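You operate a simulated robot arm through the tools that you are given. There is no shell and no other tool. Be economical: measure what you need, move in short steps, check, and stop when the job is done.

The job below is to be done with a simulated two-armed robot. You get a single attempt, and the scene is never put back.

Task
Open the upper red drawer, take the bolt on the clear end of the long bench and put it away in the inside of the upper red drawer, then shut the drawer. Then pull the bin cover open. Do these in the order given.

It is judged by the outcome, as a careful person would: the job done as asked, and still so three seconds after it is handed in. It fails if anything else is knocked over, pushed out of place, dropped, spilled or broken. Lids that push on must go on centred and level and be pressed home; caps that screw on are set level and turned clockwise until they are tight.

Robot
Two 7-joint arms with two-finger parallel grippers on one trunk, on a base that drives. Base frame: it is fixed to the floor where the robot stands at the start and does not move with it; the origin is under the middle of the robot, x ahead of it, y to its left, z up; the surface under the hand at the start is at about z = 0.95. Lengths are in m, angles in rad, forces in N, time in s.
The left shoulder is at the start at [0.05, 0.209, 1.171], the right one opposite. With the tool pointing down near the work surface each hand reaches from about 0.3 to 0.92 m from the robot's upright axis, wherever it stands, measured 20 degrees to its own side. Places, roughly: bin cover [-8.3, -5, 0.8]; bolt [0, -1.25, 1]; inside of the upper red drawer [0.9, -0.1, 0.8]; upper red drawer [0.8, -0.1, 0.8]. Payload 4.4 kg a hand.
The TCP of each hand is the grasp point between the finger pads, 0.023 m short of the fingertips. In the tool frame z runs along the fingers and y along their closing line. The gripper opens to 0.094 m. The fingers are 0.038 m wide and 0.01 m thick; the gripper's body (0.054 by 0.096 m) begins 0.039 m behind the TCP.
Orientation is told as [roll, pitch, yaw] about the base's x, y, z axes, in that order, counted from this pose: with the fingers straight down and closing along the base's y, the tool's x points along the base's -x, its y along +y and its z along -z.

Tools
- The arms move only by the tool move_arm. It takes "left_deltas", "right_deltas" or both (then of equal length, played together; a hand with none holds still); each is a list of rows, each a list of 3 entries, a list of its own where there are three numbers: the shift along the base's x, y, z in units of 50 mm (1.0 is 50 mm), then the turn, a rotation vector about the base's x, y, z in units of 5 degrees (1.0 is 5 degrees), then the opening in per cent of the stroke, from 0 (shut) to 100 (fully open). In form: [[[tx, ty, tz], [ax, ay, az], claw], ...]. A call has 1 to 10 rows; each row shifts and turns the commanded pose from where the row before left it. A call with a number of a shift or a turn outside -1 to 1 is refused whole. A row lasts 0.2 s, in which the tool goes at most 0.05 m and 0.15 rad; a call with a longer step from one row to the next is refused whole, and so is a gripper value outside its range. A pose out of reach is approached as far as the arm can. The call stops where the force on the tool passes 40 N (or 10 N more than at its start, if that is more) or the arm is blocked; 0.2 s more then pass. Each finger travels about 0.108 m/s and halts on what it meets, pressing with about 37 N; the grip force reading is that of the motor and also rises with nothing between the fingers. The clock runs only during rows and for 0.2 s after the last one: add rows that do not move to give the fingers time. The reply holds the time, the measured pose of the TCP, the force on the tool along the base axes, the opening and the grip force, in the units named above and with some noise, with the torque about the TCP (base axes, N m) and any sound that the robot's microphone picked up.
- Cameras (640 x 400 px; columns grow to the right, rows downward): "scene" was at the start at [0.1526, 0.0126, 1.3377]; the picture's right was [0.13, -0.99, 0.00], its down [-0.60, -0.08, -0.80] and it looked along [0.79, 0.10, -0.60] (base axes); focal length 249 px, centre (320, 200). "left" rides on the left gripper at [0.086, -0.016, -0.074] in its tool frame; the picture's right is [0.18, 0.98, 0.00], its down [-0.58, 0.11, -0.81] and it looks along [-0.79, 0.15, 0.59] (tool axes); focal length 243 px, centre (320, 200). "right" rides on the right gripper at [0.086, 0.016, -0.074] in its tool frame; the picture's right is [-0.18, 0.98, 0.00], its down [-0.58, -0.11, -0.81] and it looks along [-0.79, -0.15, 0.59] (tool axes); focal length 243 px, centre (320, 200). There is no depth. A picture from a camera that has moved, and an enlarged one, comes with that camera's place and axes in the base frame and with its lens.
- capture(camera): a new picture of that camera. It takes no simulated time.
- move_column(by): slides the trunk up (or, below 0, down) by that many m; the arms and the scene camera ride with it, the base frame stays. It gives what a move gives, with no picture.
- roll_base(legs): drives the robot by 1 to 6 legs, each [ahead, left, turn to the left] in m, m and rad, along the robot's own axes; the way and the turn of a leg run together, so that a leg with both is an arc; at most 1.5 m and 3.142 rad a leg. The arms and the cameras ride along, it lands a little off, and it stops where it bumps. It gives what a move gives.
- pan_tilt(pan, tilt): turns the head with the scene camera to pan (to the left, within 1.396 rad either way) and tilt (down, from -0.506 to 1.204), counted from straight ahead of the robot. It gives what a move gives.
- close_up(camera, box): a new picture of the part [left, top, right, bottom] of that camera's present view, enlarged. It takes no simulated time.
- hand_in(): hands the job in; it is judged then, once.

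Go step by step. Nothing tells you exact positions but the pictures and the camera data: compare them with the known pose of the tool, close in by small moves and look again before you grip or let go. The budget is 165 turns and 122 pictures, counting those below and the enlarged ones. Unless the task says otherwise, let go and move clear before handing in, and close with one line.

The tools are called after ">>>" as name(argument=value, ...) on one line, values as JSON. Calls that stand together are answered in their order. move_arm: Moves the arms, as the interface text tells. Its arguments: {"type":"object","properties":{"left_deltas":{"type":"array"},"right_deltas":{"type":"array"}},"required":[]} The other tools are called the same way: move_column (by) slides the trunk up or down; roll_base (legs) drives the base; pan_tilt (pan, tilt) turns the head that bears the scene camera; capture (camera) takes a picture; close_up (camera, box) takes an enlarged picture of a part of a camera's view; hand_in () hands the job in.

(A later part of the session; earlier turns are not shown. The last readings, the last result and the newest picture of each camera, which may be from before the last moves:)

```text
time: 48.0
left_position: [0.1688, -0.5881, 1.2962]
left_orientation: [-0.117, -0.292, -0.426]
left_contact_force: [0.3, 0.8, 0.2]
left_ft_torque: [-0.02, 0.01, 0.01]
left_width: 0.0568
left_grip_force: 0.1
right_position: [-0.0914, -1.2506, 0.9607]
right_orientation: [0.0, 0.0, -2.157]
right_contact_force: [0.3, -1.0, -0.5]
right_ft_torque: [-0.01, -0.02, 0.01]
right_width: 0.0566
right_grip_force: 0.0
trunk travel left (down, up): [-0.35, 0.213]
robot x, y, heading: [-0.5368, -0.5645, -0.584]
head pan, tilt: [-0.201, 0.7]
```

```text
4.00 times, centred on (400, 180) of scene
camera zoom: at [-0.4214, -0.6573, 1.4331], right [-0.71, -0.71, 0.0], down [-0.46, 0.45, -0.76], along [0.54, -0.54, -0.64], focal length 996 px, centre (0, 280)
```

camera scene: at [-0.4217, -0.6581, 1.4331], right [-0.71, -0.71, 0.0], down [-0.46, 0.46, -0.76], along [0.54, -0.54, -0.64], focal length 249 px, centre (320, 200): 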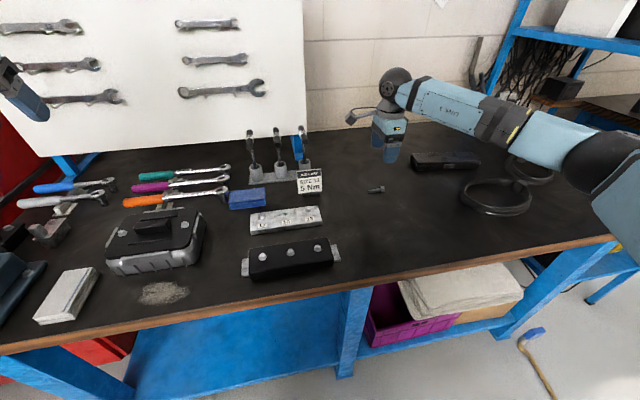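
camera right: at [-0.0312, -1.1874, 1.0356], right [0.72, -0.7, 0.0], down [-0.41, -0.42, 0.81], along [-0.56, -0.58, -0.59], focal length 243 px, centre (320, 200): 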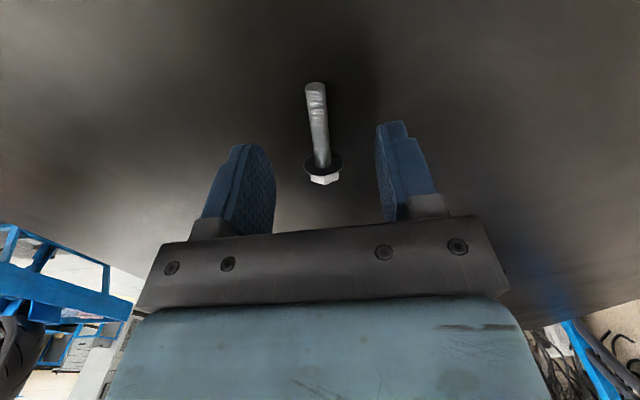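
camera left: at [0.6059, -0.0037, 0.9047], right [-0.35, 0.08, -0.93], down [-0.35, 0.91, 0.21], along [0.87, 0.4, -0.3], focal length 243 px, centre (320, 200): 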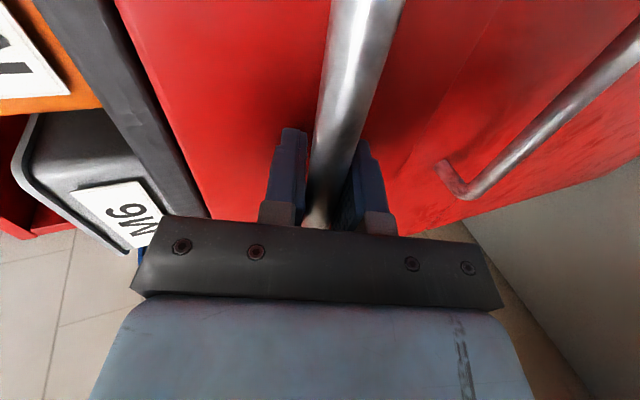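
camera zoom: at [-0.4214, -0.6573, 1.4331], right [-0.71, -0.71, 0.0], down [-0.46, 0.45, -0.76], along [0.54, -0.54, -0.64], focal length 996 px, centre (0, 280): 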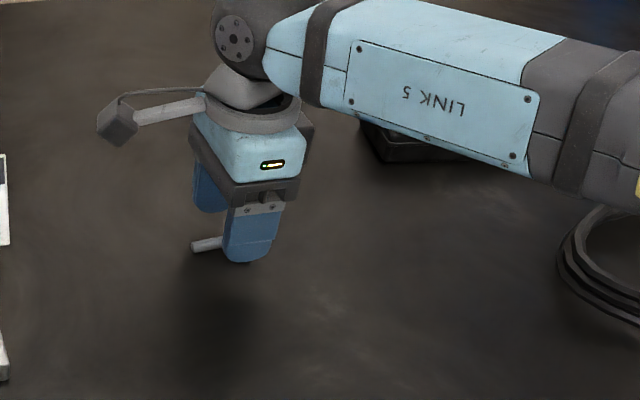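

The bolt is centred between the fingers. I'll lower about 1.2 cm and close.

>>> move_arm(right_deltas=[[[-0.02, -0.02, -0.14], [0, 0, 0], 60], [[0, 0, -0.1], [0, 0, 0], 60], [[0, 0, 0], [0, 0, 0], 20], [[0, 0, 0], [0, 0, 0], 0], [[0, 0, 0], [0, 0, 0], 0], [[0, 0, 0], [0, 0, 0], 0]])

>>> capture(camera="right")

```text
time: 49.4
left_position: [0.1674, -0.5879, 1.2981]
left_orientation: [-0.117, -0.292, -0.426]
left_contact_force: [-0.5, -0.6, 0.0]
left_ft_torque: [0.0, 0.0, -0.01]
left_width: 0.0563
left_grip_force: 0.1
right_position: [-0.0933, -1.2525, 0.9482]
right_orientation: [0.001, 0.0, -2.155]
right_contact_force: [-0.2, -0.3, -0.3]
right_ft_torque: [-0.04, 0.03, 0.01]
right_width: 0.0213
right_grip_force: 37.1
trunk travel left (down, up): [-0.35, 0.213]
robot x, y, heading: [-0.5342, -0.5588, -0.581]
head pan, tilt: [-0.201, 0.7]
```

```text
90 pictures are left
camera right: at [-0.0322, -1.1885, 1.0237], right [0.72, -0.7, 0.0], down [-0.41, -0.42, 0.81], along [-0.56, -0.58, -0.59], focal length 243 px, centre (320, 200)
```

right: 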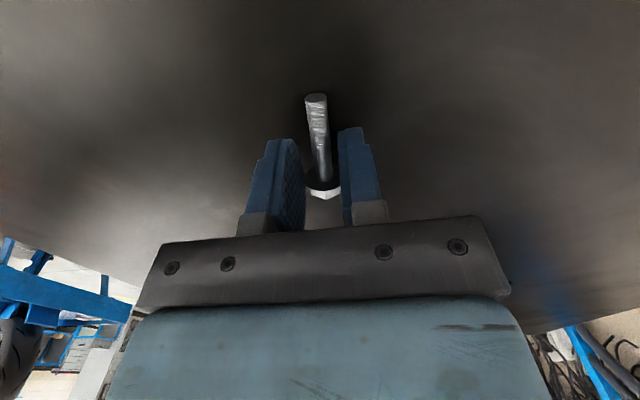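

It caught the wide flange (width 0.021). I'll reopen, shift 1.6 cm towards the shank, and grip there.

>>> move_arm(right_deltas=[[[0, 0, 0], [0, 0, 0], 40], [[0, 0, 0], [0, 0, 0], 50], [[0.18, 0.26, 0], [0, 0, 0], 50], [[0, 0, 0], [0, 0, 0], 20], [[0, 0, 0], [0, 0, 0], 0], [[0, 0, 0], [0, 0, 0], 0], [[0, 0, 0], [0, 0, 0], 0]])

>>> capture(camera="right")

```text
time: 51.0
left_position: [0.1669, -0.5891, 1.2985]
left_orientation: [-0.117, -0.293, -0.424]
left_contact_force: [0.5, 0.6, 0.0]
left_ft_torque: [0.0, 0.01, -0.01]
left_width: 0.0563
left_grip_force: 0.1
right_position: [-0.0849, -1.2371, 0.9495]
right_orientation: [-0.001, 0.001, -2.156]
right_contact_force: [-0.5, -0.8, 2.1]
right_ft_torque: [0.04, 0.0, -0.01]
right_width: 0.0071
right_grip_force: 36.7
trunk travel left (down, up): [-0.35, 0.213]
robot x, y, heading: [-0.5381, -0.5624, -0.582]
head pan, tilt: [-0.201, 0.7]
```

```text
89 pictures are left
camera right: at [-0.0239, -1.1752, 1.0241], right [0.72, -0.7, 0.0], down [-0.41, -0.42, 0.81], along [-0.56, -0.58, -0.59], focal length 243 px, centre (320, 200)
```

right: 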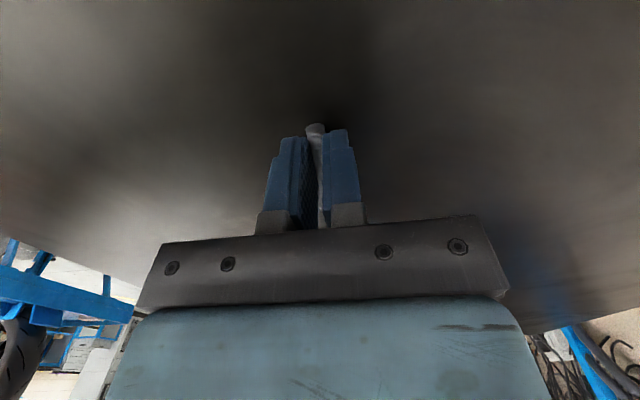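

Width is 0.007, so the shank is gripped. I'll lift straight up and verify.

>>> move_arm(right_deltas=[[[0, 0, 0.4], [0, 0, 0], 0], [[0, 0, 0.6], [0, 0, 0], 0], [[0, 0, 1], [0, 0, 0], 0], [[0, 0, 1], [0, 0, 0], 0], [[0, 0, 1], [0, 0, 0], 0], [[0, 0, 1], [0, 0, 0], 0], [[0, 0, 1], [0, 0, 0], 0]])

>>> close_up(camera="scene", box=[280, 20, 480, 145])

```text
time: 52.6
left_position: [0.1665, -0.5865, 1.2976]
left_orientation: [-0.118, -0.294, -0.425]
left_contact_force: [0.3, -1.1, -0.5]
left_ft_torque: [0.01, -0.01, 0.0]
left_width: 0.0564
left_grip_force: 0.0
right_position: [-0.0862, -1.2392, 1.2501]
right_orientation: [0.0, -0.002, -2.156]
right_contact_force: [-0.5, 0.1, -1.1]
right_ft_torque: [0.01, -0.03, 0.02]
right_width: 0.0076
right_grip_force: 36.3
trunk travel left (down, up): [-0.35, 0.213]
robot x, y, heading: [-0.5359, -0.5622, -0.583]
head pan, tilt: [-0.201, 0.7]
```

```text
3.20 times, centred on (380, 82) of scene
camera zoom: at [-0.4219, -0.6561, 1.4332], right [-0.71, -0.71, 0.0], down [-0.46, 0.45, -0.77], along [0.54, -0.54, -0.64], focal length 796 px, centre (128, 576)
```

zoom: 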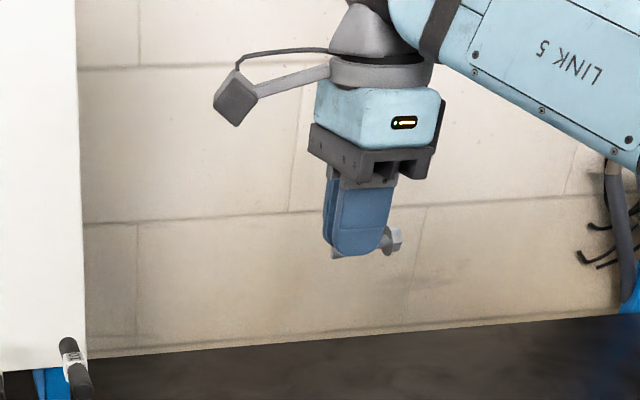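

The bolt is held firmly by its shank. I'll back away and return to the drawer.

>>> roll_base(legs=[[-0.22, 0, 0], [0, 0.9, 0]])

>>> pan_tilt(pan=0.1, tilt=0.8)

>>> capture(camera="scene")

```text
time: 62.1
left_position: [0.4786, 0.2801, 1.2982]
left_orientation: [-0.118, -0.293, -0.428]
left_contact_force: [-0.4, 1.5, 0.0]
left_ft_torque: [-0.01, -0.01, 0.02]
left_width: 0.0564
left_grip_force: 0.1
right_position: [0.2228, -0.3698, 1.2476]
right_orientation: [0.002, 0.0, -2.158]
right_contact_force: [0.2, 0.1, 0.2]
right_ft_torque: [-0.01, -0.01, -0.02]
right_width: 0.0076
right_grip_force: 37.2
trunk travel left (down, up): [-0.35, 0.213]
robot x, y, heading: [-0.2255, 0.3056, -0.588]
head pan, tilt: [-0.201, 0.7]
```

```text
time: 62.9
left_position: [0.4782, 0.2803, 1.2978]
left_orientation: [-0.114, -0.29, -0.427]
left_contact_force: [0.5, 0.8, 0.3]
left_ft_torque: [-0.02, 0.03, 0.01]
left_width: 0.0564
left_grip_force: 0.1
right_position: [0.2227, -0.37, 1.2473]
right_orientation: [0.0, -0.001, -2.158]
right_contact_force: [0.4, -0.1, 0.1]
right_ft_torque: [0.01, 0.03, -0.02]
right_width: 0.0075
right_grip_force: 37.2
trunk travel left (down, up): [-0.35, 0.213]
robot x, y, heading: [-0.2253, 0.3099, -0.585]
head pan, tilt: [0.099, 0.799]
```

```text
87 pictures are left
camera scene: at [-0.0998, 0.2346, 1.4249], right [-0.47, -0.88, 0.0], down [-0.63, 0.34, -0.7], along [0.62, -0.33, -0.72], focal length 249 px, centre (320, 200)
```

scene: 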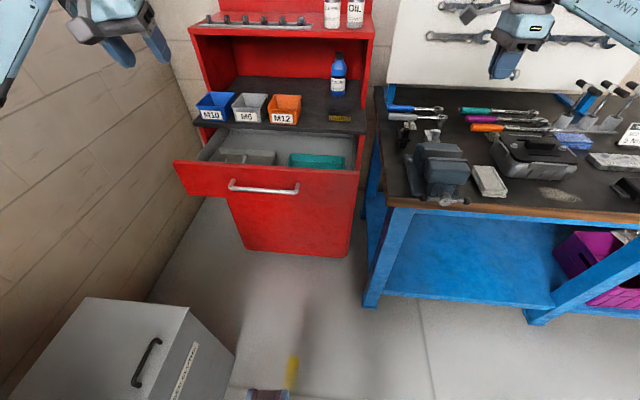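

>>> roll_base(legs=[[0.2, 0, 0]])

>>> close_up(camera="scene", box=[140, 60, 460, 260])

```text
time: 64.5
left_position: [0.6428, 0.1716, 1.298]
left_orientation: [-0.117, -0.292, -0.425]
left_contact_force: [0.1, -0.4, 0.6]
left_ft_torque: [-0.01, 0.0, -0.03]
left_width: 0.0563
left_grip_force: 0.1
right_position: [0.3904, -0.4796, 1.2478]
right_orientation: [0.0, -0.002, -2.158]
right_contact_force: [0.4, -0.1, -0.9]
right_ft_torque: [-0.03, 0.02, -0.02]
right_width: 0.0076
right_grip_force: 36.9
trunk travel left (down, up): [-0.35, 0.213]
robot x, y, heading: [-0.0611, 0.1981, -0.587]
head pan, tilt: [0.099, 0.799]
```

```text
2.00 times, centred on (300, 160) of scene
camera zoom: at [0.0658, 0.1251, 1.4249], right [-0.47, -0.88, 0.0], down [-0.63, 0.33, -0.7], along [0.62, -0.33, -0.72], focal length 498 px, centre (360, 280)
```

zoom: 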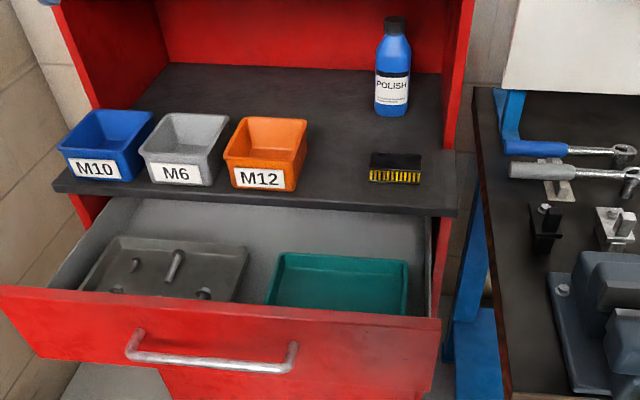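

Inside the drawer I see a grey tray with bolts and an empty teal tray near (0.56, -0.09). I'll bring the right hand above the teal tray.

>>> move_arm(right_deltas=[[[0.367, 0.872, 0], [0, 0, 0], 0], [[0.367, 0.872, 0], [0, 0, 0], 0], [[0.367, 0.872, 0], [0, 0, 0], 0], [[0.367, 0.872, 0], [0, 0, 0], 0], [[0.367, 0.872, 0], [0, 0, 0], 0], [[0.367, 0.872, 0], [0, 0, 0], 0], [[0.367, 0.872, 0], [0, 0, 0], 0], [[0.367, 0.872, 0], [0, 0, 0], 0], [[0.367, 0.872, 0], [0, 0, 0], 0]])

>>> capture(camera="scene")

>>> capture(camera="right")

```text
time: 66.5
left_position: [0.6446, 0.1724, 1.2981]
left_orientation: [-0.118, -0.292, -0.426]
left_contact_force: [-0.3, 0.8, -0.6]
left_ft_torque: [-0.03, -0.03, 0.01]
left_width: 0.0565
left_grip_force: 0.0
right_position: [0.5564, -0.0856, 1.2503]
right_orientation: [-0.001, -0.004, -2.158]
right_contact_force: [-0.4, 0.5, -0.2]
right_ft_torque: [-0.02, 0.0, -0.02]
right_width: 0.0071
right_grip_force: 37.1
trunk travel left (down, up): [-0.35, 0.213]
robot x, y, heading: [-0.0609, 0.1974, -0.585]
head pan, tilt: [0.099, 0.799]
```

```text
85 pictures are left
camera scene: at [0.0668, 0.1275, 1.4249], right [-0.47, -0.88, 0.0], down [-0.63, 0.33, -0.7], along [0.62, -0.33, -0.72], focal length 249 px, centre (320, 200)
```

scene: 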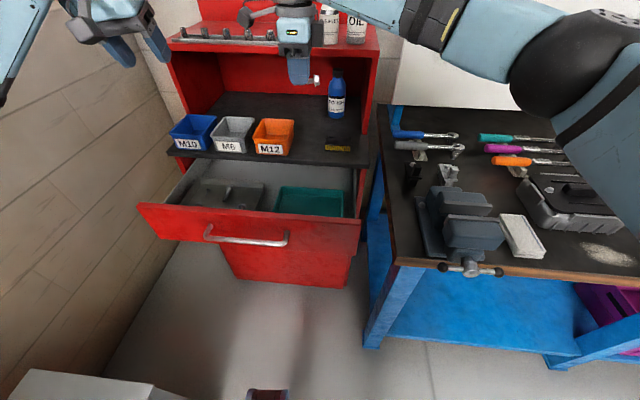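

```text
84 pictures are left
camera right: at [0.6169, -0.022, 1.3249], right [0.72, -0.7, 0.0], down [-0.41, -0.42, 0.81], along [-0.56, -0.58, -0.59], focal length 243 px, centre (320, 200)
```

right: 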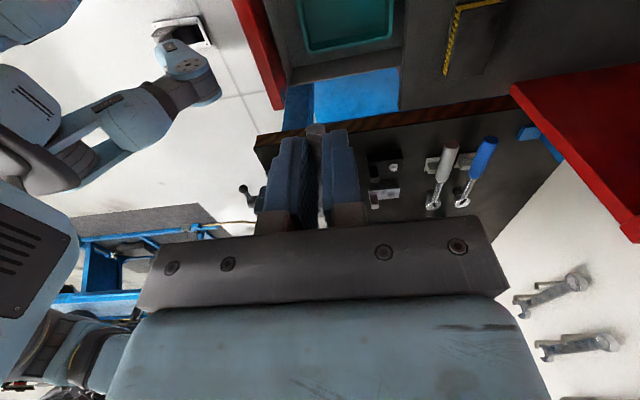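

The hand is above the tray. I'll descend in steps.

>>> move_arm(right_deltas=[[[0, 0, -0.8], [0, 0, 0], 0], [[0, 0, -0.8], [0, 0, 0], 0], [[0, 0, -0.8], [0, 0, 0], 0], [[0, 0, -0.8], [0, 0, 0], 0], [[0, 0, -0.8], [0, 0, 0], 0]])

>>> capture(camera="right")

>>> close_up(camera="scene", box=[140, 60, 460, 260])

```text
time: 67.7
left_position: [0.6432, 0.17, 1.2984]
left_orientation: [-0.116, -0.291, -0.428]
left_contact_force: [0.7, -0.5, 0.3]
left_ft_torque: [0.02, -0.01, 0.01]
left_width: 0.0565
left_grip_force: 0.0
right_position: [0.5558, -0.0881, 1.0498]
right_orientation: [0.0, -0.001, -2.157]
right_contact_force: [0.5, 0.2, -0.8]
right_ft_torque: [0.03, 0.0, 0.01]
right_width: 0.0075
right_grip_force: 37.0
trunk travel left (down, up): [-0.35, 0.213]
robot x, y, heading: [-0.0629, 0.1982, -0.584]
head pan, tilt: [0.099, 0.799]
```

```text
83 pictures are left
camera right: at [0.617, -0.0246, 1.1246], right [0.72, -0.7, 0.0], down [-0.41, -0.42, 0.81], along [-0.56, -0.58, -0.59], focal length 243 px, centre (320, 200)
```

right: 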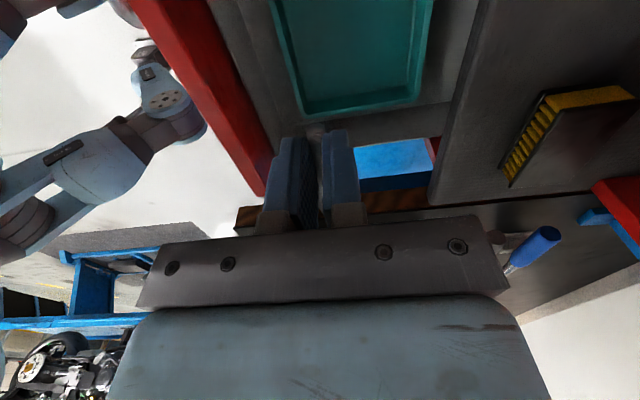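

```text
2.00 times, centred on (300, 160) of scene
camera zoom: at [0.0664, 0.1246, 1.4249], right [-0.47, -0.88, 0.0], down [-0.63, 0.33, -0.7], along [0.62, -0.33, -0.72], focal length 498 px, centre (360, 280)
```

zoom: 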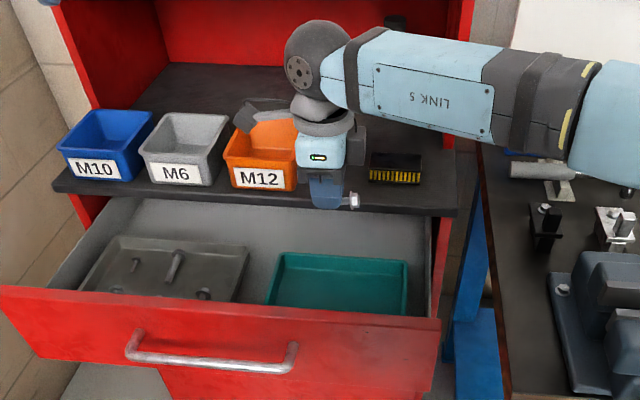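

>>> move_arm(right_deltas=[[[0, 0, -0.6], [0, 0, 0], 0], [[0, 0, -0.6], [0, 0, 0], 0], [[0, 0, -0.6], [0, 0, 0], 0], [[0, 0, -0.6], [0, 0, 0], 0]])

>>> capture(camera="right")

>>> capture(camera="scene")

```text
time: 68.7
left_position: [0.6449, 0.171, 1.2973]
left_orientation: [-0.118, -0.292, -0.427]
left_contact_force: [0.8, 0.1, -0.4]
left_ft_torque: [-0.01, -0.04, 0.03]
left_width: 0.0562
left_grip_force: 0.0
right_position: [0.5554, -0.0876, 0.9295]
right_orientation: [0.0, -0.001, -2.157]
right_contact_force: [-0.3, 0.3, -1.1]
right_ft_torque: [-0.02, 0.04, 0.01]
right_width: 0.0073
right_grip_force: 36.7
trunk travel left (down, up): [-0.35, 0.213]
robot x, y, heading: [-0.0612, 0.1989, -0.584]
head pan, tilt: [0.099, 0.799]
```

```text
81 pictures are left
camera right: at [0.6165, -0.0244, 1.0047], right [0.72, -0.7, 0.0], down [-0.41, -0.42, 0.81], along [-0.56, -0.58, -0.59], focal length 243 px, centre (320, 200)
```

right: 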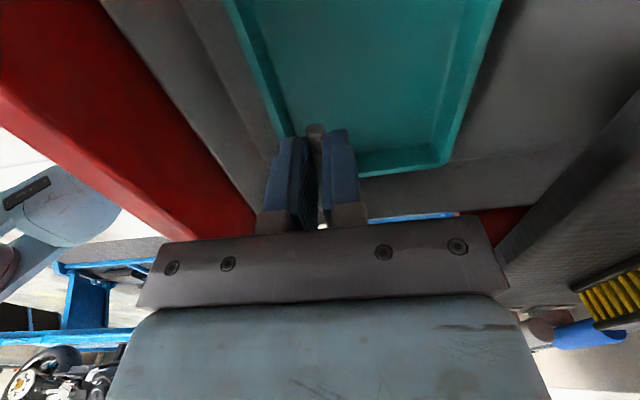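

```text
80 pictures are left
camera scene: at [0.0665, 0.1248, 1.4248], right [-0.47, -0.88, 0.0], down [-0.63, 0.33, -0.7], along [0.62, -0.33, -0.72], focal length 249 px, centre (320, 200)
```

scene: 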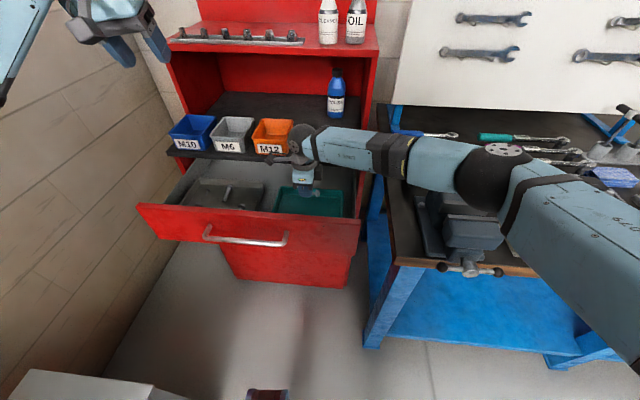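

The right elbow is close above the vise. I'll raise the trunk so the elbow goes up, then lower the hand again, shifted slightly to the middle of the tray.

>>> move_column(by=0.13)

>>> move_arm(right_deltas=[[[0.22, 0.1, -0.4], [0, 0, 0], 0], [[0.22, 0.1, -0.4], [0, 0, 0], 0], [[0.22, 0.1, -0.4], [0, 0, 0], 0], [[0, 0, -0.5], [0, 0, 0], 0], [[0, 0, -0.5], [0, 0, 0], 0], [[0, 0, -0.4], [0, 0, 0], 0], [[0, 0, -0.4], [0, 0, 0], 0]])

>>> capture(camera="right")

>>> capture(camera="scene")

```text
time: 70.3
left_position: [0.6427, 0.1705, 1.4271]
left_orientation: [-0.117, -0.291, -0.426]
left_contact_force: [0.1, 0.8, -0.1]
left_ft_torque: [0.0, 0.03, 0.03]
left_width: 0.0565
left_grip_force: 0.1
right_position: [0.5542, -0.087, 1.0595]
right_orientation: [-0.001, 0.001, -2.157]
right_contact_force: [-0.4, 0.2, -0.4]
right_ft_torque: [0.0, 0.01, 0.02]
right_width: 0.0074
right_grip_force: 37.1
trunk travel left (down, up): [-0.48, 0.083]
robot x, y, heading: [-0.0643, 0.1973, -0.589]
head pan, tilt: [0.099, 0.799]
```

```text
time: 71.9
left_position: [0.6423, 0.1693, 1.4275]
left_orientation: [-0.115, -0.291, -0.428]
left_contact_force: [-0.2, 0.1, 0.0]
left_ft_torque: [-0.01, -0.01, 0.0]
left_width: 0.0564
left_grip_force: 0.1
right_position: [0.579, -0.0706, 0.922]
right_orientation: [-0.002, -0.001, -2.156]
right_contact_force: [0.1, 0.0, -0.5]
right_ft_torque: [0.02, -0.03, 0.02]
right_width: 0.0075
right_grip_force: 37.0
right hand out of reach, approached as far as the arm can: row 6, 7
trunk travel left (down, up): [-0.48, 0.083]
robot x, y, heading: [-0.0615, 0.1993, -0.584]
head pan, tilt: [0.099, 0.799]
```

```text
79 pictures are left
camera right: at [0.6404, -0.0095, 0.9984], right [0.72, -0.7, 0.0], down [-0.41, -0.42, 0.81], along [-0.56, -0.58, -0.59], focal length 243 px, centre (320, 200)
```

right: 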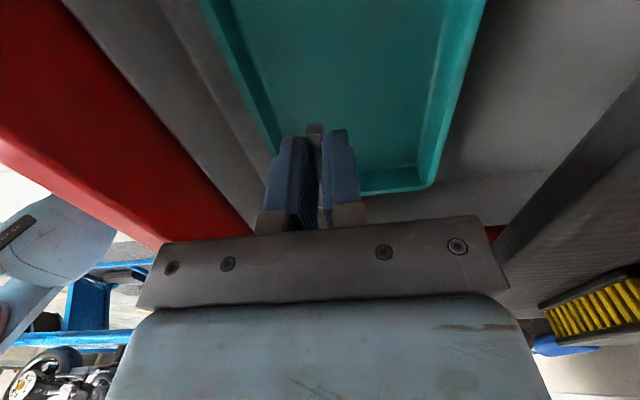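

```text
78 pictures are left
camera scene: at [0.0658, 0.1247, 1.5549], right [-0.47, -0.88, 0.0], down [-0.63, 0.33, -0.7], along [0.62, -0.33, -0.72], focal length 249 px, centre (320, 200)
```

scene: 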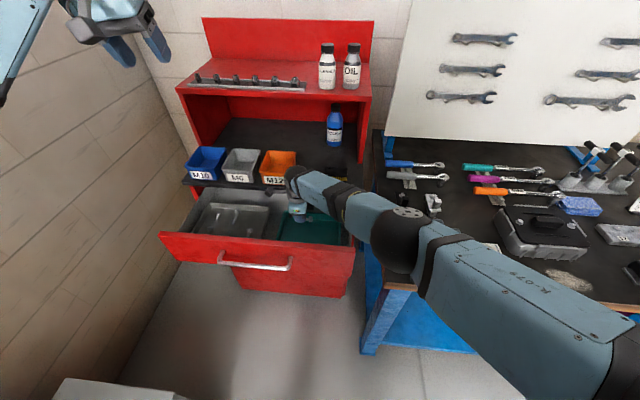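

The reach ran out with the trunk this high. I'll lift the hand, shift the base a little forward and left, lower the trunk a bit, then come down again.

>>> move_arm(right_deltas=[[[0, 0, 0.8], [0, 0, 0], 0], [[0, 0, 0.8], [0, 0, 0], 0], [[0, 0, 0.8], [0, 0, 0], 0]])

>>> roll_base(legs=[[0.06, 0.07, 0]])

>>> move_column(by=-0.06)

>>> capture(camera="scene")

```text
time: 72.7
left_position: [0.6437, 0.1707, 1.4284]
left_orientation: [-0.117, -0.292, -0.426]
left_contact_force: [-0.6, -0.2, -0.1]
left_ft_torque: [0.02, 0.0, 0.0]
left_width: 0.0564
left_grip_force: 0.2
right_position: [0.578, -0.0721, 1.0434]
right_orientation: [-0.001, -0.001, -2.157]
right_contact_force: [0.2, 0.0, -0.4]
right_ft_torque: [0.01, 0.0, 0.0]
right_width: 0.0076
right_grip_force: 37.2
trunk travel left (down, up): [-0.48, 0.083]
robot x, y, heading: [-0.0602, 0.1965, -0.585]
head pan, tilt: [0.099, 0.799]
```

```text
time: 74.0
left_position: [0.7303, 0.1959, 1.4291]
left_orientation: [-0.115, -0.294, -0.429]
left_contact_force: [-0.1, -1.1, 0.2]
left_ft_torque: [-0.04, 0.01, 0.01]
left_width: 0.0566
left_grip_force: 0.1
right_position: [0.6666, -0.0477, 1.0451]
right_orientation: [0.001, -0.001, -2.156]
right_contact_force: [0.0, 0.0, -1.1]
right_ft_torque: [0.02, 0.02, 0.03]
right_width: 0.0075
right_grip_force: 36.8
trunk travel left (down, up): [-0.48, 0.083]
robot x, y, heading: [0.0249, 0.2252, -0.59]
head pan, tilt: [0.099, 0.799]
```

```text
time: 75.0
left_position: [0.7311, 0.1954, 1.3684]
left_orientation: [-0.116, -0.293, -0.429]
left_contact_force: [-0.3, -0.7, -0.3]
left_ft_torque: [-0.01, 0.01, -0.02]
left_width: 0.0566
left_grip_force: 0.1
right_position: [0.6672, -0.0469, 0.9851]
right_orientation: [0.002, 0.001, -2.158]
right_contact_force: [-0.7, 0.0, -0.8]
right_ft_torque: [0.02, 0.0, 0.07]
right_width: 0.0075
right_grip_force: 37.0
trunk travel left (down, up): [-0.42, 0.143]
robot x, y, heading: [0.0288, 0.2224, -0.581]
head pan, tilt: [0.099, 0.799]
```

```text
77 pictures are left
camera scene: at [0.1538, 0.1502, 1.495], right [-0.47, -0.88, 0.0], down [-0.63, 0.33, -0.7], along [0.62, -0.33, -0.72], focal length 249 px, centre (320, 200)
```

scene: 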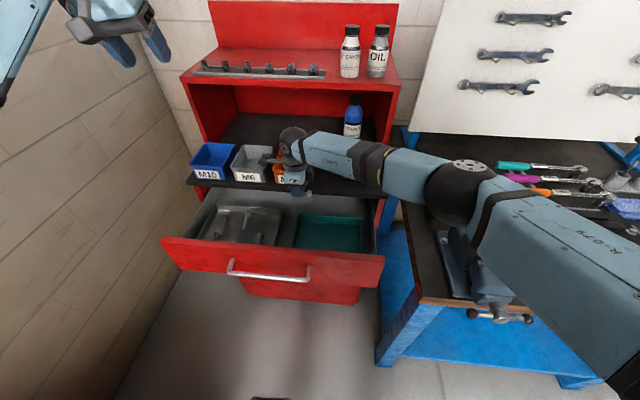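

I'll move the hand back out to the middle of the drawer opening before lowering it.

>>> move_arm(right_deltas=[[[-0.5, 0.33, 0.3], [0, 0, 0], 0], [[-0.5, 0.3, 0], [0, 0, 0], 0], [[-0.43, -0.6, 0], [0, 0, 0], 0], [[-0.43, -0.62, 0], [0, 0, 0], 0]])

>>> capture(camera="right")

>>> capture(camera="scene")

```text
time: 76.0
left_position: [0.7301, 0.1939, 1.3674]
left_orientation: [-0.116, -0.293, -0.429]
left_contact_force: [-0.1, -0.8, 0.0]
left_ft_torque: [-0.02, -0.02, 0.0]
left_width: 0.0563
left_grip_force: 0.0
right_position: [0.5734, -0.078, 0.9983]
right_orientation: [0.001, 0.001, -2.157]
right_contact_force: [-1.0, 0.2, -1.2]
right_ft_torque: [0.0, -0.03, -0.01]
right_width: 0.0074
right_grip_force: 37.3
trunk travel left (down, up): [-0.42, 0.143]
robot x, y, heading: [0.0297, 0.2248, -0.58]
head pan, tilt: [0.099, 0.799]
```

```text
76 pictures are left
camera right: at [0.6343, -0.015, 1.0746], right [0.72, -0.7, 0.0], down [-0.41, -0.42, 0.81], along [-0.56, -0.58, -0.59], focal length 243 px, centre (320, 200)
```

right: 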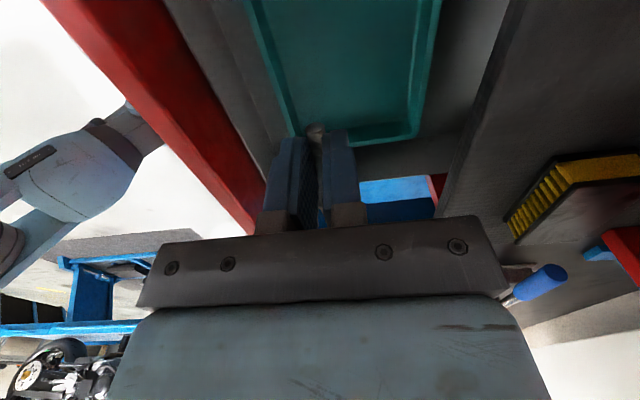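

```text
75 pictures are left
camera scene: at [0.153, 0.149, 1.495], right [-0.47, -0.88, 0.0], down [-0.63, 0.34, -0.7], along [0.62, -0.32, -0.72], focal length 249 px, centre (320, 200)
```

scene: 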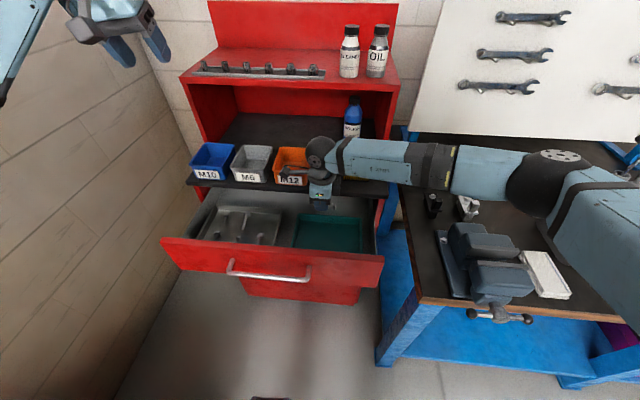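

Good geometry now: the elbow is high and the tray is below. I'll descend.

>>> move_arm(right_deltas=[[[0.2, -0.13, -0.4], [0, 0, 0], 0], [[0, 0, -0.5], [0, 0, 0], 0], [[0, 0, -0.5], [0, 0, 0], 0], [[0, 0, -0.5], [0, 0, 0], 0], [[0, 0, -0.3], [0, 0, 0], 0]])

>>> capture(camera="right")

>>> close_up(camera="scene", box=[160, 110, 480, 310])

```text
time: 77.2
left_position: [0.7333, 0.1969, 1.367]
left_orientation: [-0.117, -0.293, -0.428]
left_contact_force: [0.3, -0.8, 0.0]
left_ft_torque: [0.0, 0.0, -0.01]
left_width: 0.0563
left_grip_force: 0.0
right_position: [0.5852, -0.0845, 0.8897]
right_orientation: [0.001, 0.002, -2.156]
right_contact_force: [-0.5, 0.2, -1.1]
right_ft_torque: [-0.05, 0.04, 0.01]
right_width: 0.0075
right_grip_force: 37.2
trunk travel left (down, up): [-0.42, 0.143]
robot x, y, heading: [0.0288, 0.2226, -0.584]
head pan, tilt: [0.099, 0.799]
```

```text
74 pictures are left
camera right: at [0.6464, -0.0205, 0.9639], right [0.72, -0.7, 0.0], down [-0.41, -0.42, 0.81], along [-0.56, -0.58, -0.59], focal length 243 px, centre (320, 200)
```

right: 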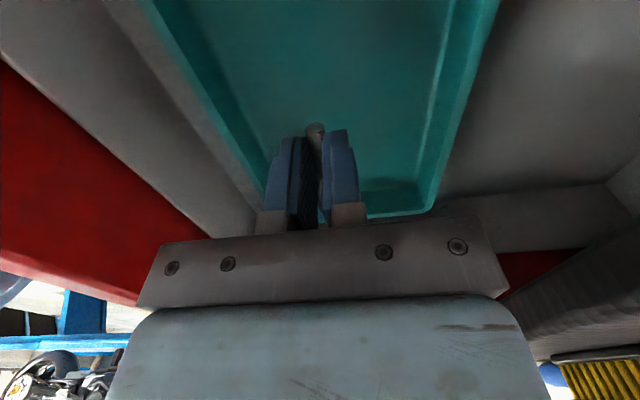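

```text
2.00 times, centred on (320, 210) of scene
camera zoom: at [0.1545, 0.1504, 1.4949], right [-0.47, -0.88, 0.0], down [-0.63, 0.33, -0.7], along [0.62, -0.33, -0.72], focal length 498 px, centre (320, 180)
```

zoom: 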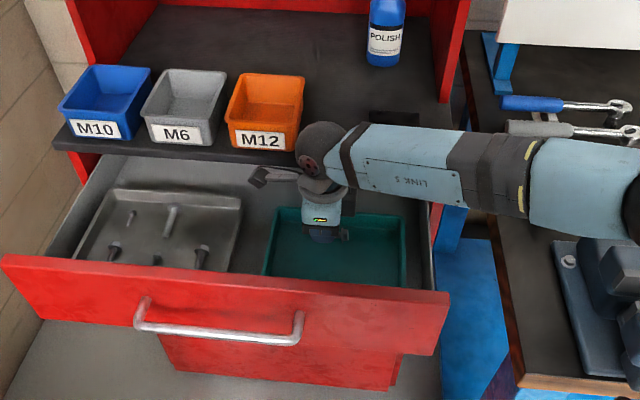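

>>> move_arm(right_deltas=[[[0, 0, -0.3], [0, 0, 0], 0], [[0, 0, -0.3], [0, 0, 0], 0], [[0, 0, -0.2], [0, 0, 0], 0]])

>>> capture(camera="right")

>>> close_up(camera="scene", box=[260, 150, 420, 250])

```text
time: 78.0
left_position: [0.7316, 0.1949, 1.3676]
left_orientation: [-0.117, -0.292, -0.428]
left_contact_force: [-0.6, 0.6, -0.5]
left_ft_torque: [0.01, -0.04, -0.02]
left_width: 0.0564
left_grip_force: 0.1
right_position: [0.586, -0.0827, 0.8487]
right_orientation: [0.001, 0.001, -2.158]
right_contact_force: [0.2, -0.4, -0.9]
right_ft_torque: [-0.02, 0.03, 0.05]
right_width: 0.0073
right_grip_force: 36.8
trunk travel left (down, up): [-0.42, 0.143]
robot x, y, heading: [0.0294, 0.2213, -0.58]
head pan, tilt: [0.099, 0.799]
```

```text
72 pictures are left
camera right: at [0.6461, -0.02, 0.9237], right [0.72, -0.7, 0.0], down [-0.41, -0.42, 0.81], along [-0.56, -0.58, -0.59], focal length 243 px, centre (320, 200)
```

right: 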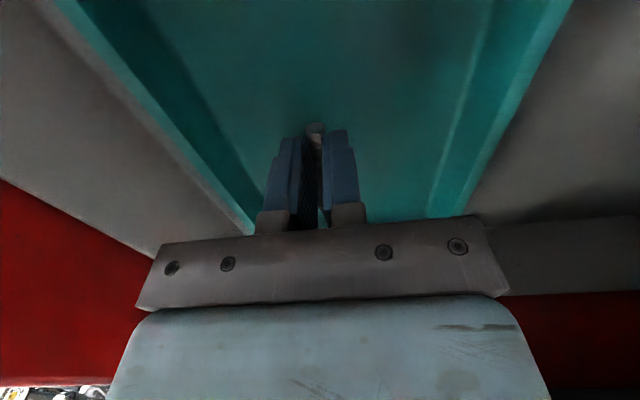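

```text
4.00 times, centred on (340, 200) of scene
camera zoom: at [0.1545, 0.1502, 1.4949], right [-0.47, -0.88, 0.0], down [-0.63, 0.33, -0.7], along [0.62, -0.33, -0.72], focal length 996 px, centre (240, 200)
```

zoom: 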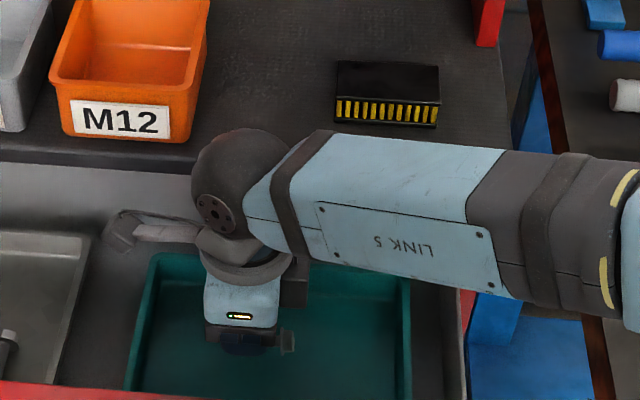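

>>> move_arm(right_deltas=[[[0, 0, -0.16], [0, 0, 0], 0], [[0, 0, -0.1], [0, 0, 0], 0]])

>>> close_up(camera="scene", box=[280, 170, 380, 250])

```text
time: 78.5
left_position: [0.7317, 0.1958, 1.3674]
left_orientation: [-0.116, -0.293, -0.427]
left_contact_force: [-0.2, 0.2, 0.5]
left_ft_torque: [0.02, 0.03, -0.02]
left_width: 0.0564
left_grip_force: 0.0
right_position: [0.5851, -0.0834, 0.8362]
right_orientation: [0.0, 0.0, -2.156]
right_contact_force: [0.0, 0.3, -0.8]
right_ft_torque: [0.03, 0.0, -0.02]
right_width: 0.0075
right_grip_force: 36.7
trunk travel left (down, up): [-0.42, 0.143]
robot x, y, heading: [0.0254, 0.2215, -0.581]
head pan, tilt: [0.099, 0.799]
```

```text
5.00 times, centred on (330, 210) of scene
camera zoom: at [0.1544, 0.1503, 1.4949], right [-0.47, -0.88, 0.0], down [-0.63, 0.33, -0.7], along [0.62, -0.33, -0.72], focal length 1244 px, centre (270, 150)
```

zoom: 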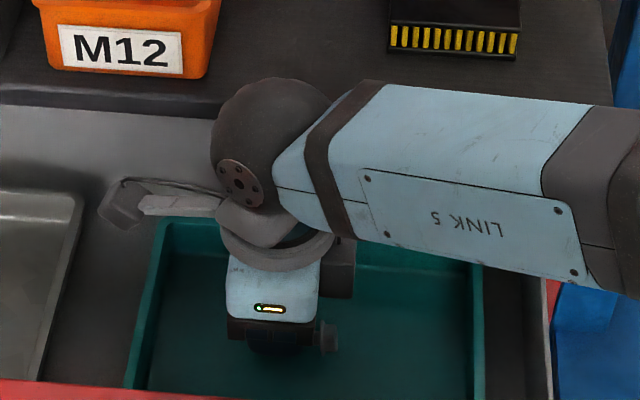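

>>> move_arm(right_deltas=[[[0, 0, -0.1], [0, 0, 0], 0], [[0, 0, -0.06], [0, 0, 0], 0]])

>>> capture(camera="right")

```text
time: 79.2
left_position: [0.7319, 0.1957, 1.3669]
left_orientation: [-0.118, -0.294, -0.426]
left_contact_force: [0.9, -0.1, -0.5]
left_ft_torque: [-0.02, 0.03, -0.02]
left_width: 0.0563
left_grip_force: 0.1
right_position: [0.5849, -0.0828, 0.8271]
right_orientation: [0.0, -0.002, -2.157]
right_contact_force: [-0.2, 0.3, -0.6]
right_ft_torque: [0.01, -0.03, -0.01]
right_width: 0.0076
right_grip_force: 37.1
trunk travel left (down, up): [-0.42, 0.143]
robot x, y, heading: [0.0235, 0.2254, -0.589]
head pan, tilt: [0.099, 0.799]
```

```text
69 pictures are left
camera right: at [0.6461, -0.0202, 0.9022], right [0.72, -0.7, 0.0], down [-0.41, -0.42, 0.81], along [-0.56, -0.58, -0.59], focal length 243 px, centre (320, 200)
```

right: 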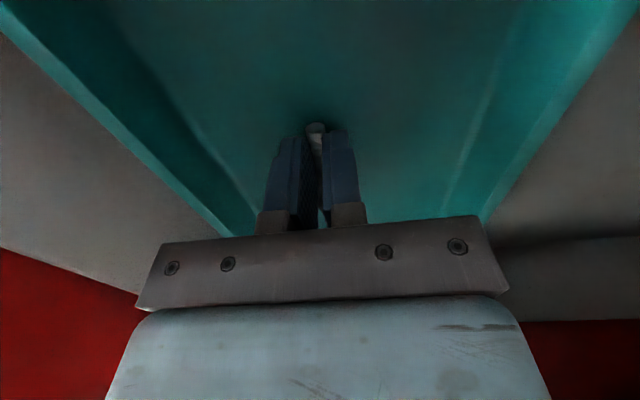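

>>> move_arm(right_deltas=[[[0, 0, -0.1], [0, 0, 0], 0], [[0, 0, -0.06], [0, 0, 0], 0]])

```text
time: 79.8
left_position: [0.7297, 0.1972, 1.3699]
left_orientation: [-0.117, -0.295, -0.427]
left_contact_force: [0.3, 0.0, -0.3]
left_ft_torque: [0.01, 0.03, 0.0]
left_width: 0.0566
left_grip_force: 0.1
right_position: [0.5845, -0.0823, 0.8218]
right_orientation: [0.003, 0.002, -2.158]
right_contact_force: [-1.0, -1.3, 23.9]
right_ft_torque: [-0.03, 0.01, -0.04]
right_width: 0.0077
right_grip_force: 37.0
trunk travel left (down, up): [-0.42, 0.143]
robot x, y, heading: [0.0304, 0.2218, -0.587]
head pan, tilt: [0.099, 0.799]
```

Contact with 24 N at z=0.822, so the bolt is on the tray floor. I'll ease up slightly, release, and lift.

>>> move_arm(right_deltas=[[[0, 0, 0.06], [0, 0, 0], 0], [[0, 0, 0], [0, 0, 0], 15], [[0, 0, 0], [0, 0, 0], 30], [[0, 0, 0], [0, 0, 0], 40], [[0, 0, 0.3], [0, 0, 0], 40], [[0, 0, 0.6], [0, 0, 0], 40], [[0, 0, 0.6], [0, 0, 0], 40]])

>>> capture(camera="right")

```text
time: 81.3
left_position: [0.7317, 0.1961, 1.3681]
left_orientation: [-0.117, -0.294, -0.428]
left_contact_force: [-0.1, 0.3, 0.5]
left_ft_torque: [-0.01, -0.03, 0.04]
left_width: 0.0565
left_grip_force: 0.0
right_position: [0.5843, -0.0822, 0.8993]
right_orientation: [-0.001, -0.001, -2.159]
right_contact_force: [0.9, -0.1, -1.2]
right_ft_torque: [0.0, -0.03, 0.0]
right_width: 0.0375
right_grip_force: 0.1
trunk travel left (down, up): [-0.42, 0.143]
robot x, y, heading: [0.0299, 0.2231, -0.581]
head pan, tilt: [0.099, 0.799]
```

```text
68 pictures are left
camera right: at [0.645, -0.0196, 0.9739], right [0.72, -0.7, 0.0], down [-0.41, -0.42, 0.81], along [-0.56, -0.58, -0.59], focal length 243 px, centre (320, 200)
```

right: 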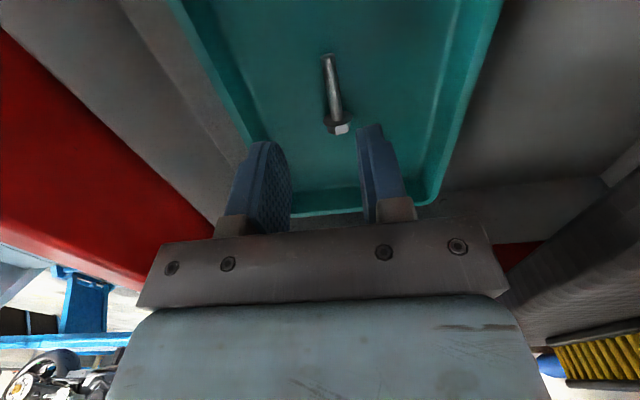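

The bolt rests in the teal tray. I'll lift the right hand out and park it to the right, back off a bit, and use the left hand to push the drawer shut.

>>> move_arm(right_deltas=[[[0, 0, 0.8], [0, 0, 0], 40], [[0, 0, 0.8], [0, 0, 0], 40], [[0, 0, 0.8], [0, 0, 0], 40], [[0, 0, 0.8], [0, 0, 0], 40], [[0, 0, 0.8], [0, 0, 0], 40], [[0, 0, 0.8], [0, 0, 0], 40], [[-0.3, -0.6, 0.4], [0, 0, 0], 40], [[-0.4, -0.7, 0.3], [0, 0, 0], 40], [[-0.4, -0.7, 0.3], [0, 0, 0], 40], [[-0.4, -0.7, 0], [0, 0, 0], 40]])

>>> roll_base(legs=[[-0.14, 0, 0]])

>>> capture(camera="scene")

```text
time: 83.5
left_position: [0.73, 0.1943, 1.3686]
left_orientation: [-0.113, -0.294, -0.427]
left_contact_force: [-0.8, -0.8, 0.3]
left_ft_torque: [0.0, -0.01, 0.0]
left_width: 0.0564
left_grip_force: 0.1
right_position: [0.509, -0.2205, 1.1873]
right_orientation: [0.0, 0.004, -2.156]
right_contact_force: [-0.6, -0.4, -1.2]
right_ft_torque: [0.01, -0.03, 0.03]
right_width: 0.0375
right_grip_force: 0.1
trunk travel left (down, up): [-0.42, 0.143]
robot x, y, heading: [0.0287, 0.2243, -0.582]
head pan, tilt: [0.099, 0.799]
```

```text
time: 84.9
left_position: [0.6189, 0.2722, 1.3663]
left_orientation: [-0.115, -0.293, -0.426]
left_contact_force: [1.3, 0.1, -0.5]
left_ft_torque: [-0.04, -0.03, 0.01]
left_width: 0.0563
left_grip_force: 0.0
right_position: [0.3975, -0.1415, 1.1861]
right_orientation: [-0.001, 0.0, -2.155]
right_contact_force: [-0.1, -0.4, 0.0]
right_ft_torque: [-0.03, 0.02, 0.02]
right_width: 0.0374
right_grip_force: 0.1
trunk travel left (down, up): [-0.42, 0.143]
robot x, y, heading: [-0.0846, 0.302, -0.584]
head pan, tilt: [0.099, 0.799]
```

```text
67 pictures are left
camera scene: at [0.0411, 0.2256, 1.4946], right [-0.47, -0.88, 0.0], down [-0.64, 0.33, -0.7], along [0.62, -0.32, -0.72], focal length 249 px, centre (320, 200)
```

scene: 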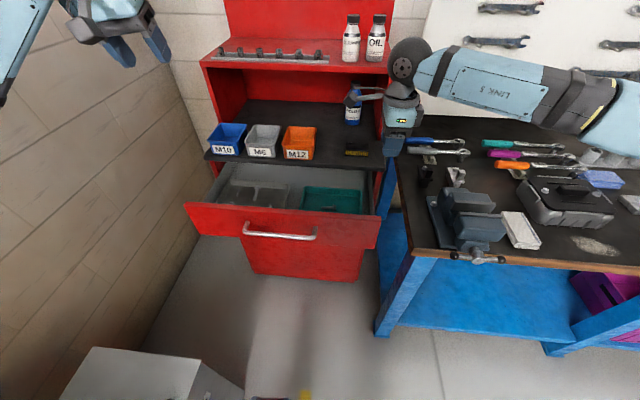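

>>> move_arm(left_deltas=[[[-0.64, -0.18, 0], [0, 0, -0.3], 0], [[-0.64, -0.18, 0], [0, 0, -0.3], 0], [[-0.64, -0.18, 0], [0, 0, -0.3], 0], [[-0.64, -0.18, 0], [0, 0, -0.3], 0], [[-0.64, -0.18, 0], [0, 0, -0.3], 0], [[-0.64, -0.18, 0], [0, 0, -0.3], 0]], right_deltas=[[[-0.2, -0.3, 0.6], [0, 0, 0], 40], [[-0.2, -0.3, 0.6], [0, 0, 0], 40], [[-0.2, -0.3, 0.6], [0, 0, 0], 40], [[-0.2, -0.3, 0.6], [0, 0, 0], 40], [[0, 0, 0.6], [0, 0, 0], 40], [[0, 0, 0.6], [0, 0, 0], 40]])

>>> move_column(by=-0.2)

>>> capture(camera="scene")

```text
time: 86.3
left_position: [0.4244, 0.2155, 1.3671]
left_orientation: [-0.116, -0.293, -0.584]
left_contact_force: [0.3, -0.3, 1.0]
left_ft_torque: [-0.04, 0.0, 0.0]
left_width: 0.0
left_grip_force: 37.2
right_position: [0.3555, -0.2016, 1.3679]
right_orientation: [0.001, 0.0, -2.155]
right_contact_force: [-0.5, 0.0, -0.3]
right_ft_torque: [0.02, -0.01, -0.01]
right_width: 0.0374
right_grip_force: 0.1
trunk travel left (down, up): [-0.42, 0.143]
robot x, y, heading: [-0.0904, 0.2975, -0.591]
head pan, tilt: [0.099, 0.799]
```

```text
time: 88.4
left_position: [0.4255, 0.2181, 1.166]
left_orientation: [-0.116, -0.292, -0.581]
left_contact_force: [-1.2, 0.8, 0.1]
left_ft_torque: [0.05, -0.01, 0.03]
left_width: 0.0003
left_grip_force: 37.2
right_position: [0.3568, -0.2011, 1.1667]
right_orientation: [-0.002, -0.001, -2.155]
right_contact_force: [-0.4, 0.1, -0.3]
right_ft_torque: [-0.02, 0.03, -0.04]
right_width: 0.0375
right_grip_force: 0.1
trunk travel left (down, up): [-0.22, 0.343]
robot x, y, heading: [-0.0872, 0.3005, -0.586]
head pan, tilt: [0.099, 0.799]
```

```text
66 pictures are left
camera scene: at [0.0397, 0.2263, 1.295], right [-0.47, -0.88, 0.0], down [-0.63, 0.33, -0.7], along [0.62, -0.32, -0.72], focal length 249 px, centre (320, 200)
```

scene: 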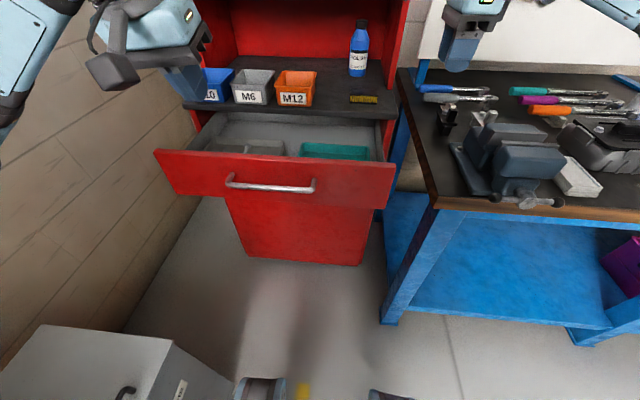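

The left hand is in front of the handle. I'll lower it to handle height.

>>> move_arm(left_deltas=[[[0, 0, -1], [0, 0, 0], 0], [[0, 0, -1], [0, 0, 0], 0], [[0, 0, -1], [0, 0, 0], 0], [[0, 0, -1], [0, 0, 0], 0], [[0, 0, -1], [0, 0, 0], 0], [[0, 0, -1], [0, 0, 0], 0]])

>>> capture(camera="scene")

```text
time: 89.8
left_position: [0.4253, 0.2179, 0.8656]
left_orientation: [-0.116, -0.293, -0.584]
left_contact_force: [0.1, 0.0, 1.4]
left_ft_torque: [-0.01, -0.03, 0.04]
left_width: 0.0
left_grip_force: 36.6
right_position: [0.3571, -0.2016, 1.1678]
right_orientation: [-0.002, 0.001, -2.157]
right_contact_force: [-0.2, 0.0, 0.3]
right_ft_torque: [-0.02, 0.02, 0.0]
right_width: 0.0375
right_grip_force: 0.1
trunk travel left (down, up): [-0.22, 0.343]
robot x, y, heading: [-0.0875, 0.2978, -0.583]
head pan, tilt: [0.099, 0.799]
```

```text
65 pictures are left
camera scene: at [0.0402, 0.2264, 1.295], right [-0.47, -0.89, 0.0], down [-0.63, 0.33, -0.7], along [0.62, -0.32, -0.72], focal length 249 px, centre (320, 200)
```

scene: 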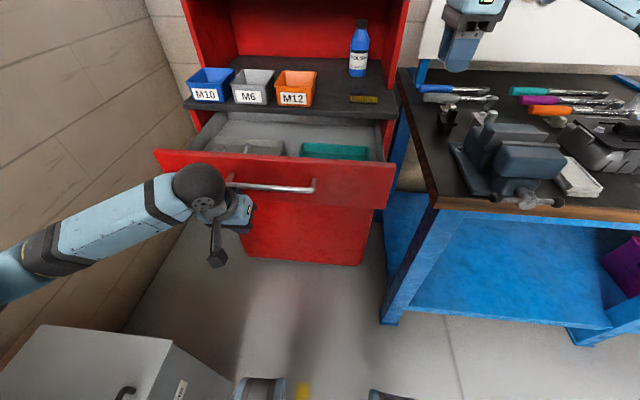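

>>> move_arm(left_deltas=[[[0.4, -0.27, 0], [0, 0, 0], 0], [[0.4, -0.27, 0], [0, 0, 0], 0], [[0.4, -0.27, 0], [0, 0, 0], 0], [[0.3, -0.2, 0], [0, 0, 0], 0], [[0.25, -0.168, 0], [0, 0, 0], 0], [[0.25, -0.168, 0], [0, 0, 0], 0], [[0.25, -0.168, 0], [0, 0, 0], 0], [[0.25, -0.168, 0], [0, 0, 0], 0], [[0.25, -0.168, 0], [0, 0, 0], 0], [[0.25, -0.168, 0], [0, 0, 0], 0]])

>>> capture(camera="scene")

```text
time: 92.0
left_position: [0.5768, 0.1167, 0.8676]
left_orientation: [-0.116, -0.292, -0.584]
left_contact_force: [0.2, 1.2, 0.0]
left_ft_torque: [0.01, -0.01, 0.01]
left_width: 0.0
left_grip_force: 37.5
right_position: [0.3565, -0.202, 1.1667]
right_orientation: [0.0, 0.002, -2.156]
right_contact_force: [-0.3, -0.2, 0.2]
right_ft_torque: [0.0, 0.02, 0.01]
right_width: 0.0376
right_grip_force: 0.0
trunk travel left (down, up): [-0.22, 0.343]
robot x, y, heading: [-0.0893, 0.3007, -0.586]
head pan, tilt: [0.099, 0.799]
```

```text
64 pictures are left
camera scene: at [0.0401, 0.2258, 1.2948], right [-0.47, -0.88, 0.0], down [-0.63, 0.33, -0.7], along [0.62, -0.32, -0.72], focal length 249 px, centre (320, 200)
```

scene: 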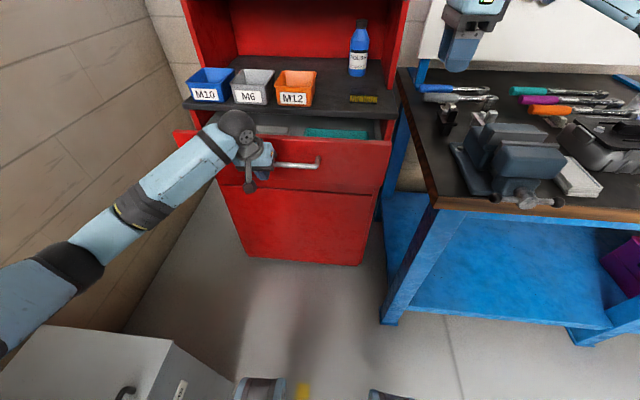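

The drawer is closing smoothly, with about 14 cm to go.

>>> move_arm(left_deltas=[[[0.25, -0.168, 0], [0, 0, 0], 0], [[0.25, -0.168, 0], [0, 0, 0], 0], [[0.25, -0.168, 0], [0, 0, 0], 0], [[0.25, -0.168, 0], [0, 0, 0], 0], [[0.25, -0.168, 0], [0, 0, 0], 0], [[0.25, -0.168, 0], [0, 0, 0], 0], [[0.2, -0.134, 0], [0, 0, 0], 0], [[0.2, -0.134, 0], [0, 0, 0], 0], [[0.2, -0.134, 0], [0, 0, 0], 0]])

>>> capture(camera="scene")

```text
time: 94.0
left_position: [0.68, 0.0459, 0.8652]
left_orientation: [-0.117, -0.291, -0.583]
left_contact_force: [0.9, 0.8, -0.4]
left_ft_torque: [-0.02, -0.04, 0.02]
left_width: 0.0
left_grip_force: 36.8
right_position: [0.3562, -0.2026, 1.1669]
right_orientation: [0.001, 0.001, -2.154]
right_contact_force: [0.1, -0.2, 0.5]
right_ft_torque: [0.04, 0.0, -0.01]
right_width: 0.0373
right_grip_force: 0.1
trunk travel left (down, up): [-0.22, 0.343]
robot x, y, heading: [-0.0857, 0.3004, -0.586]
head pan, tilt: [0.099, 0.799]
```

```text
63 pictures are left
camera scene: at [0.04, 0.2259, 1.2948], right [-0.47, -0.88, 0.0], down [-0.63, 0.33, -0.7], along [0.62, -0.32, -0.72], focal length 249 px, centre (320, 200)
```

scene: 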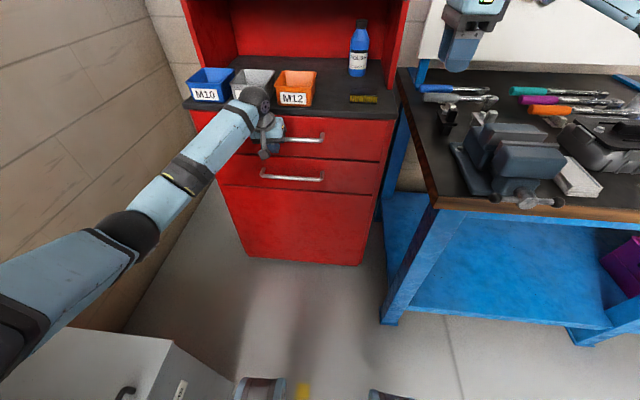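

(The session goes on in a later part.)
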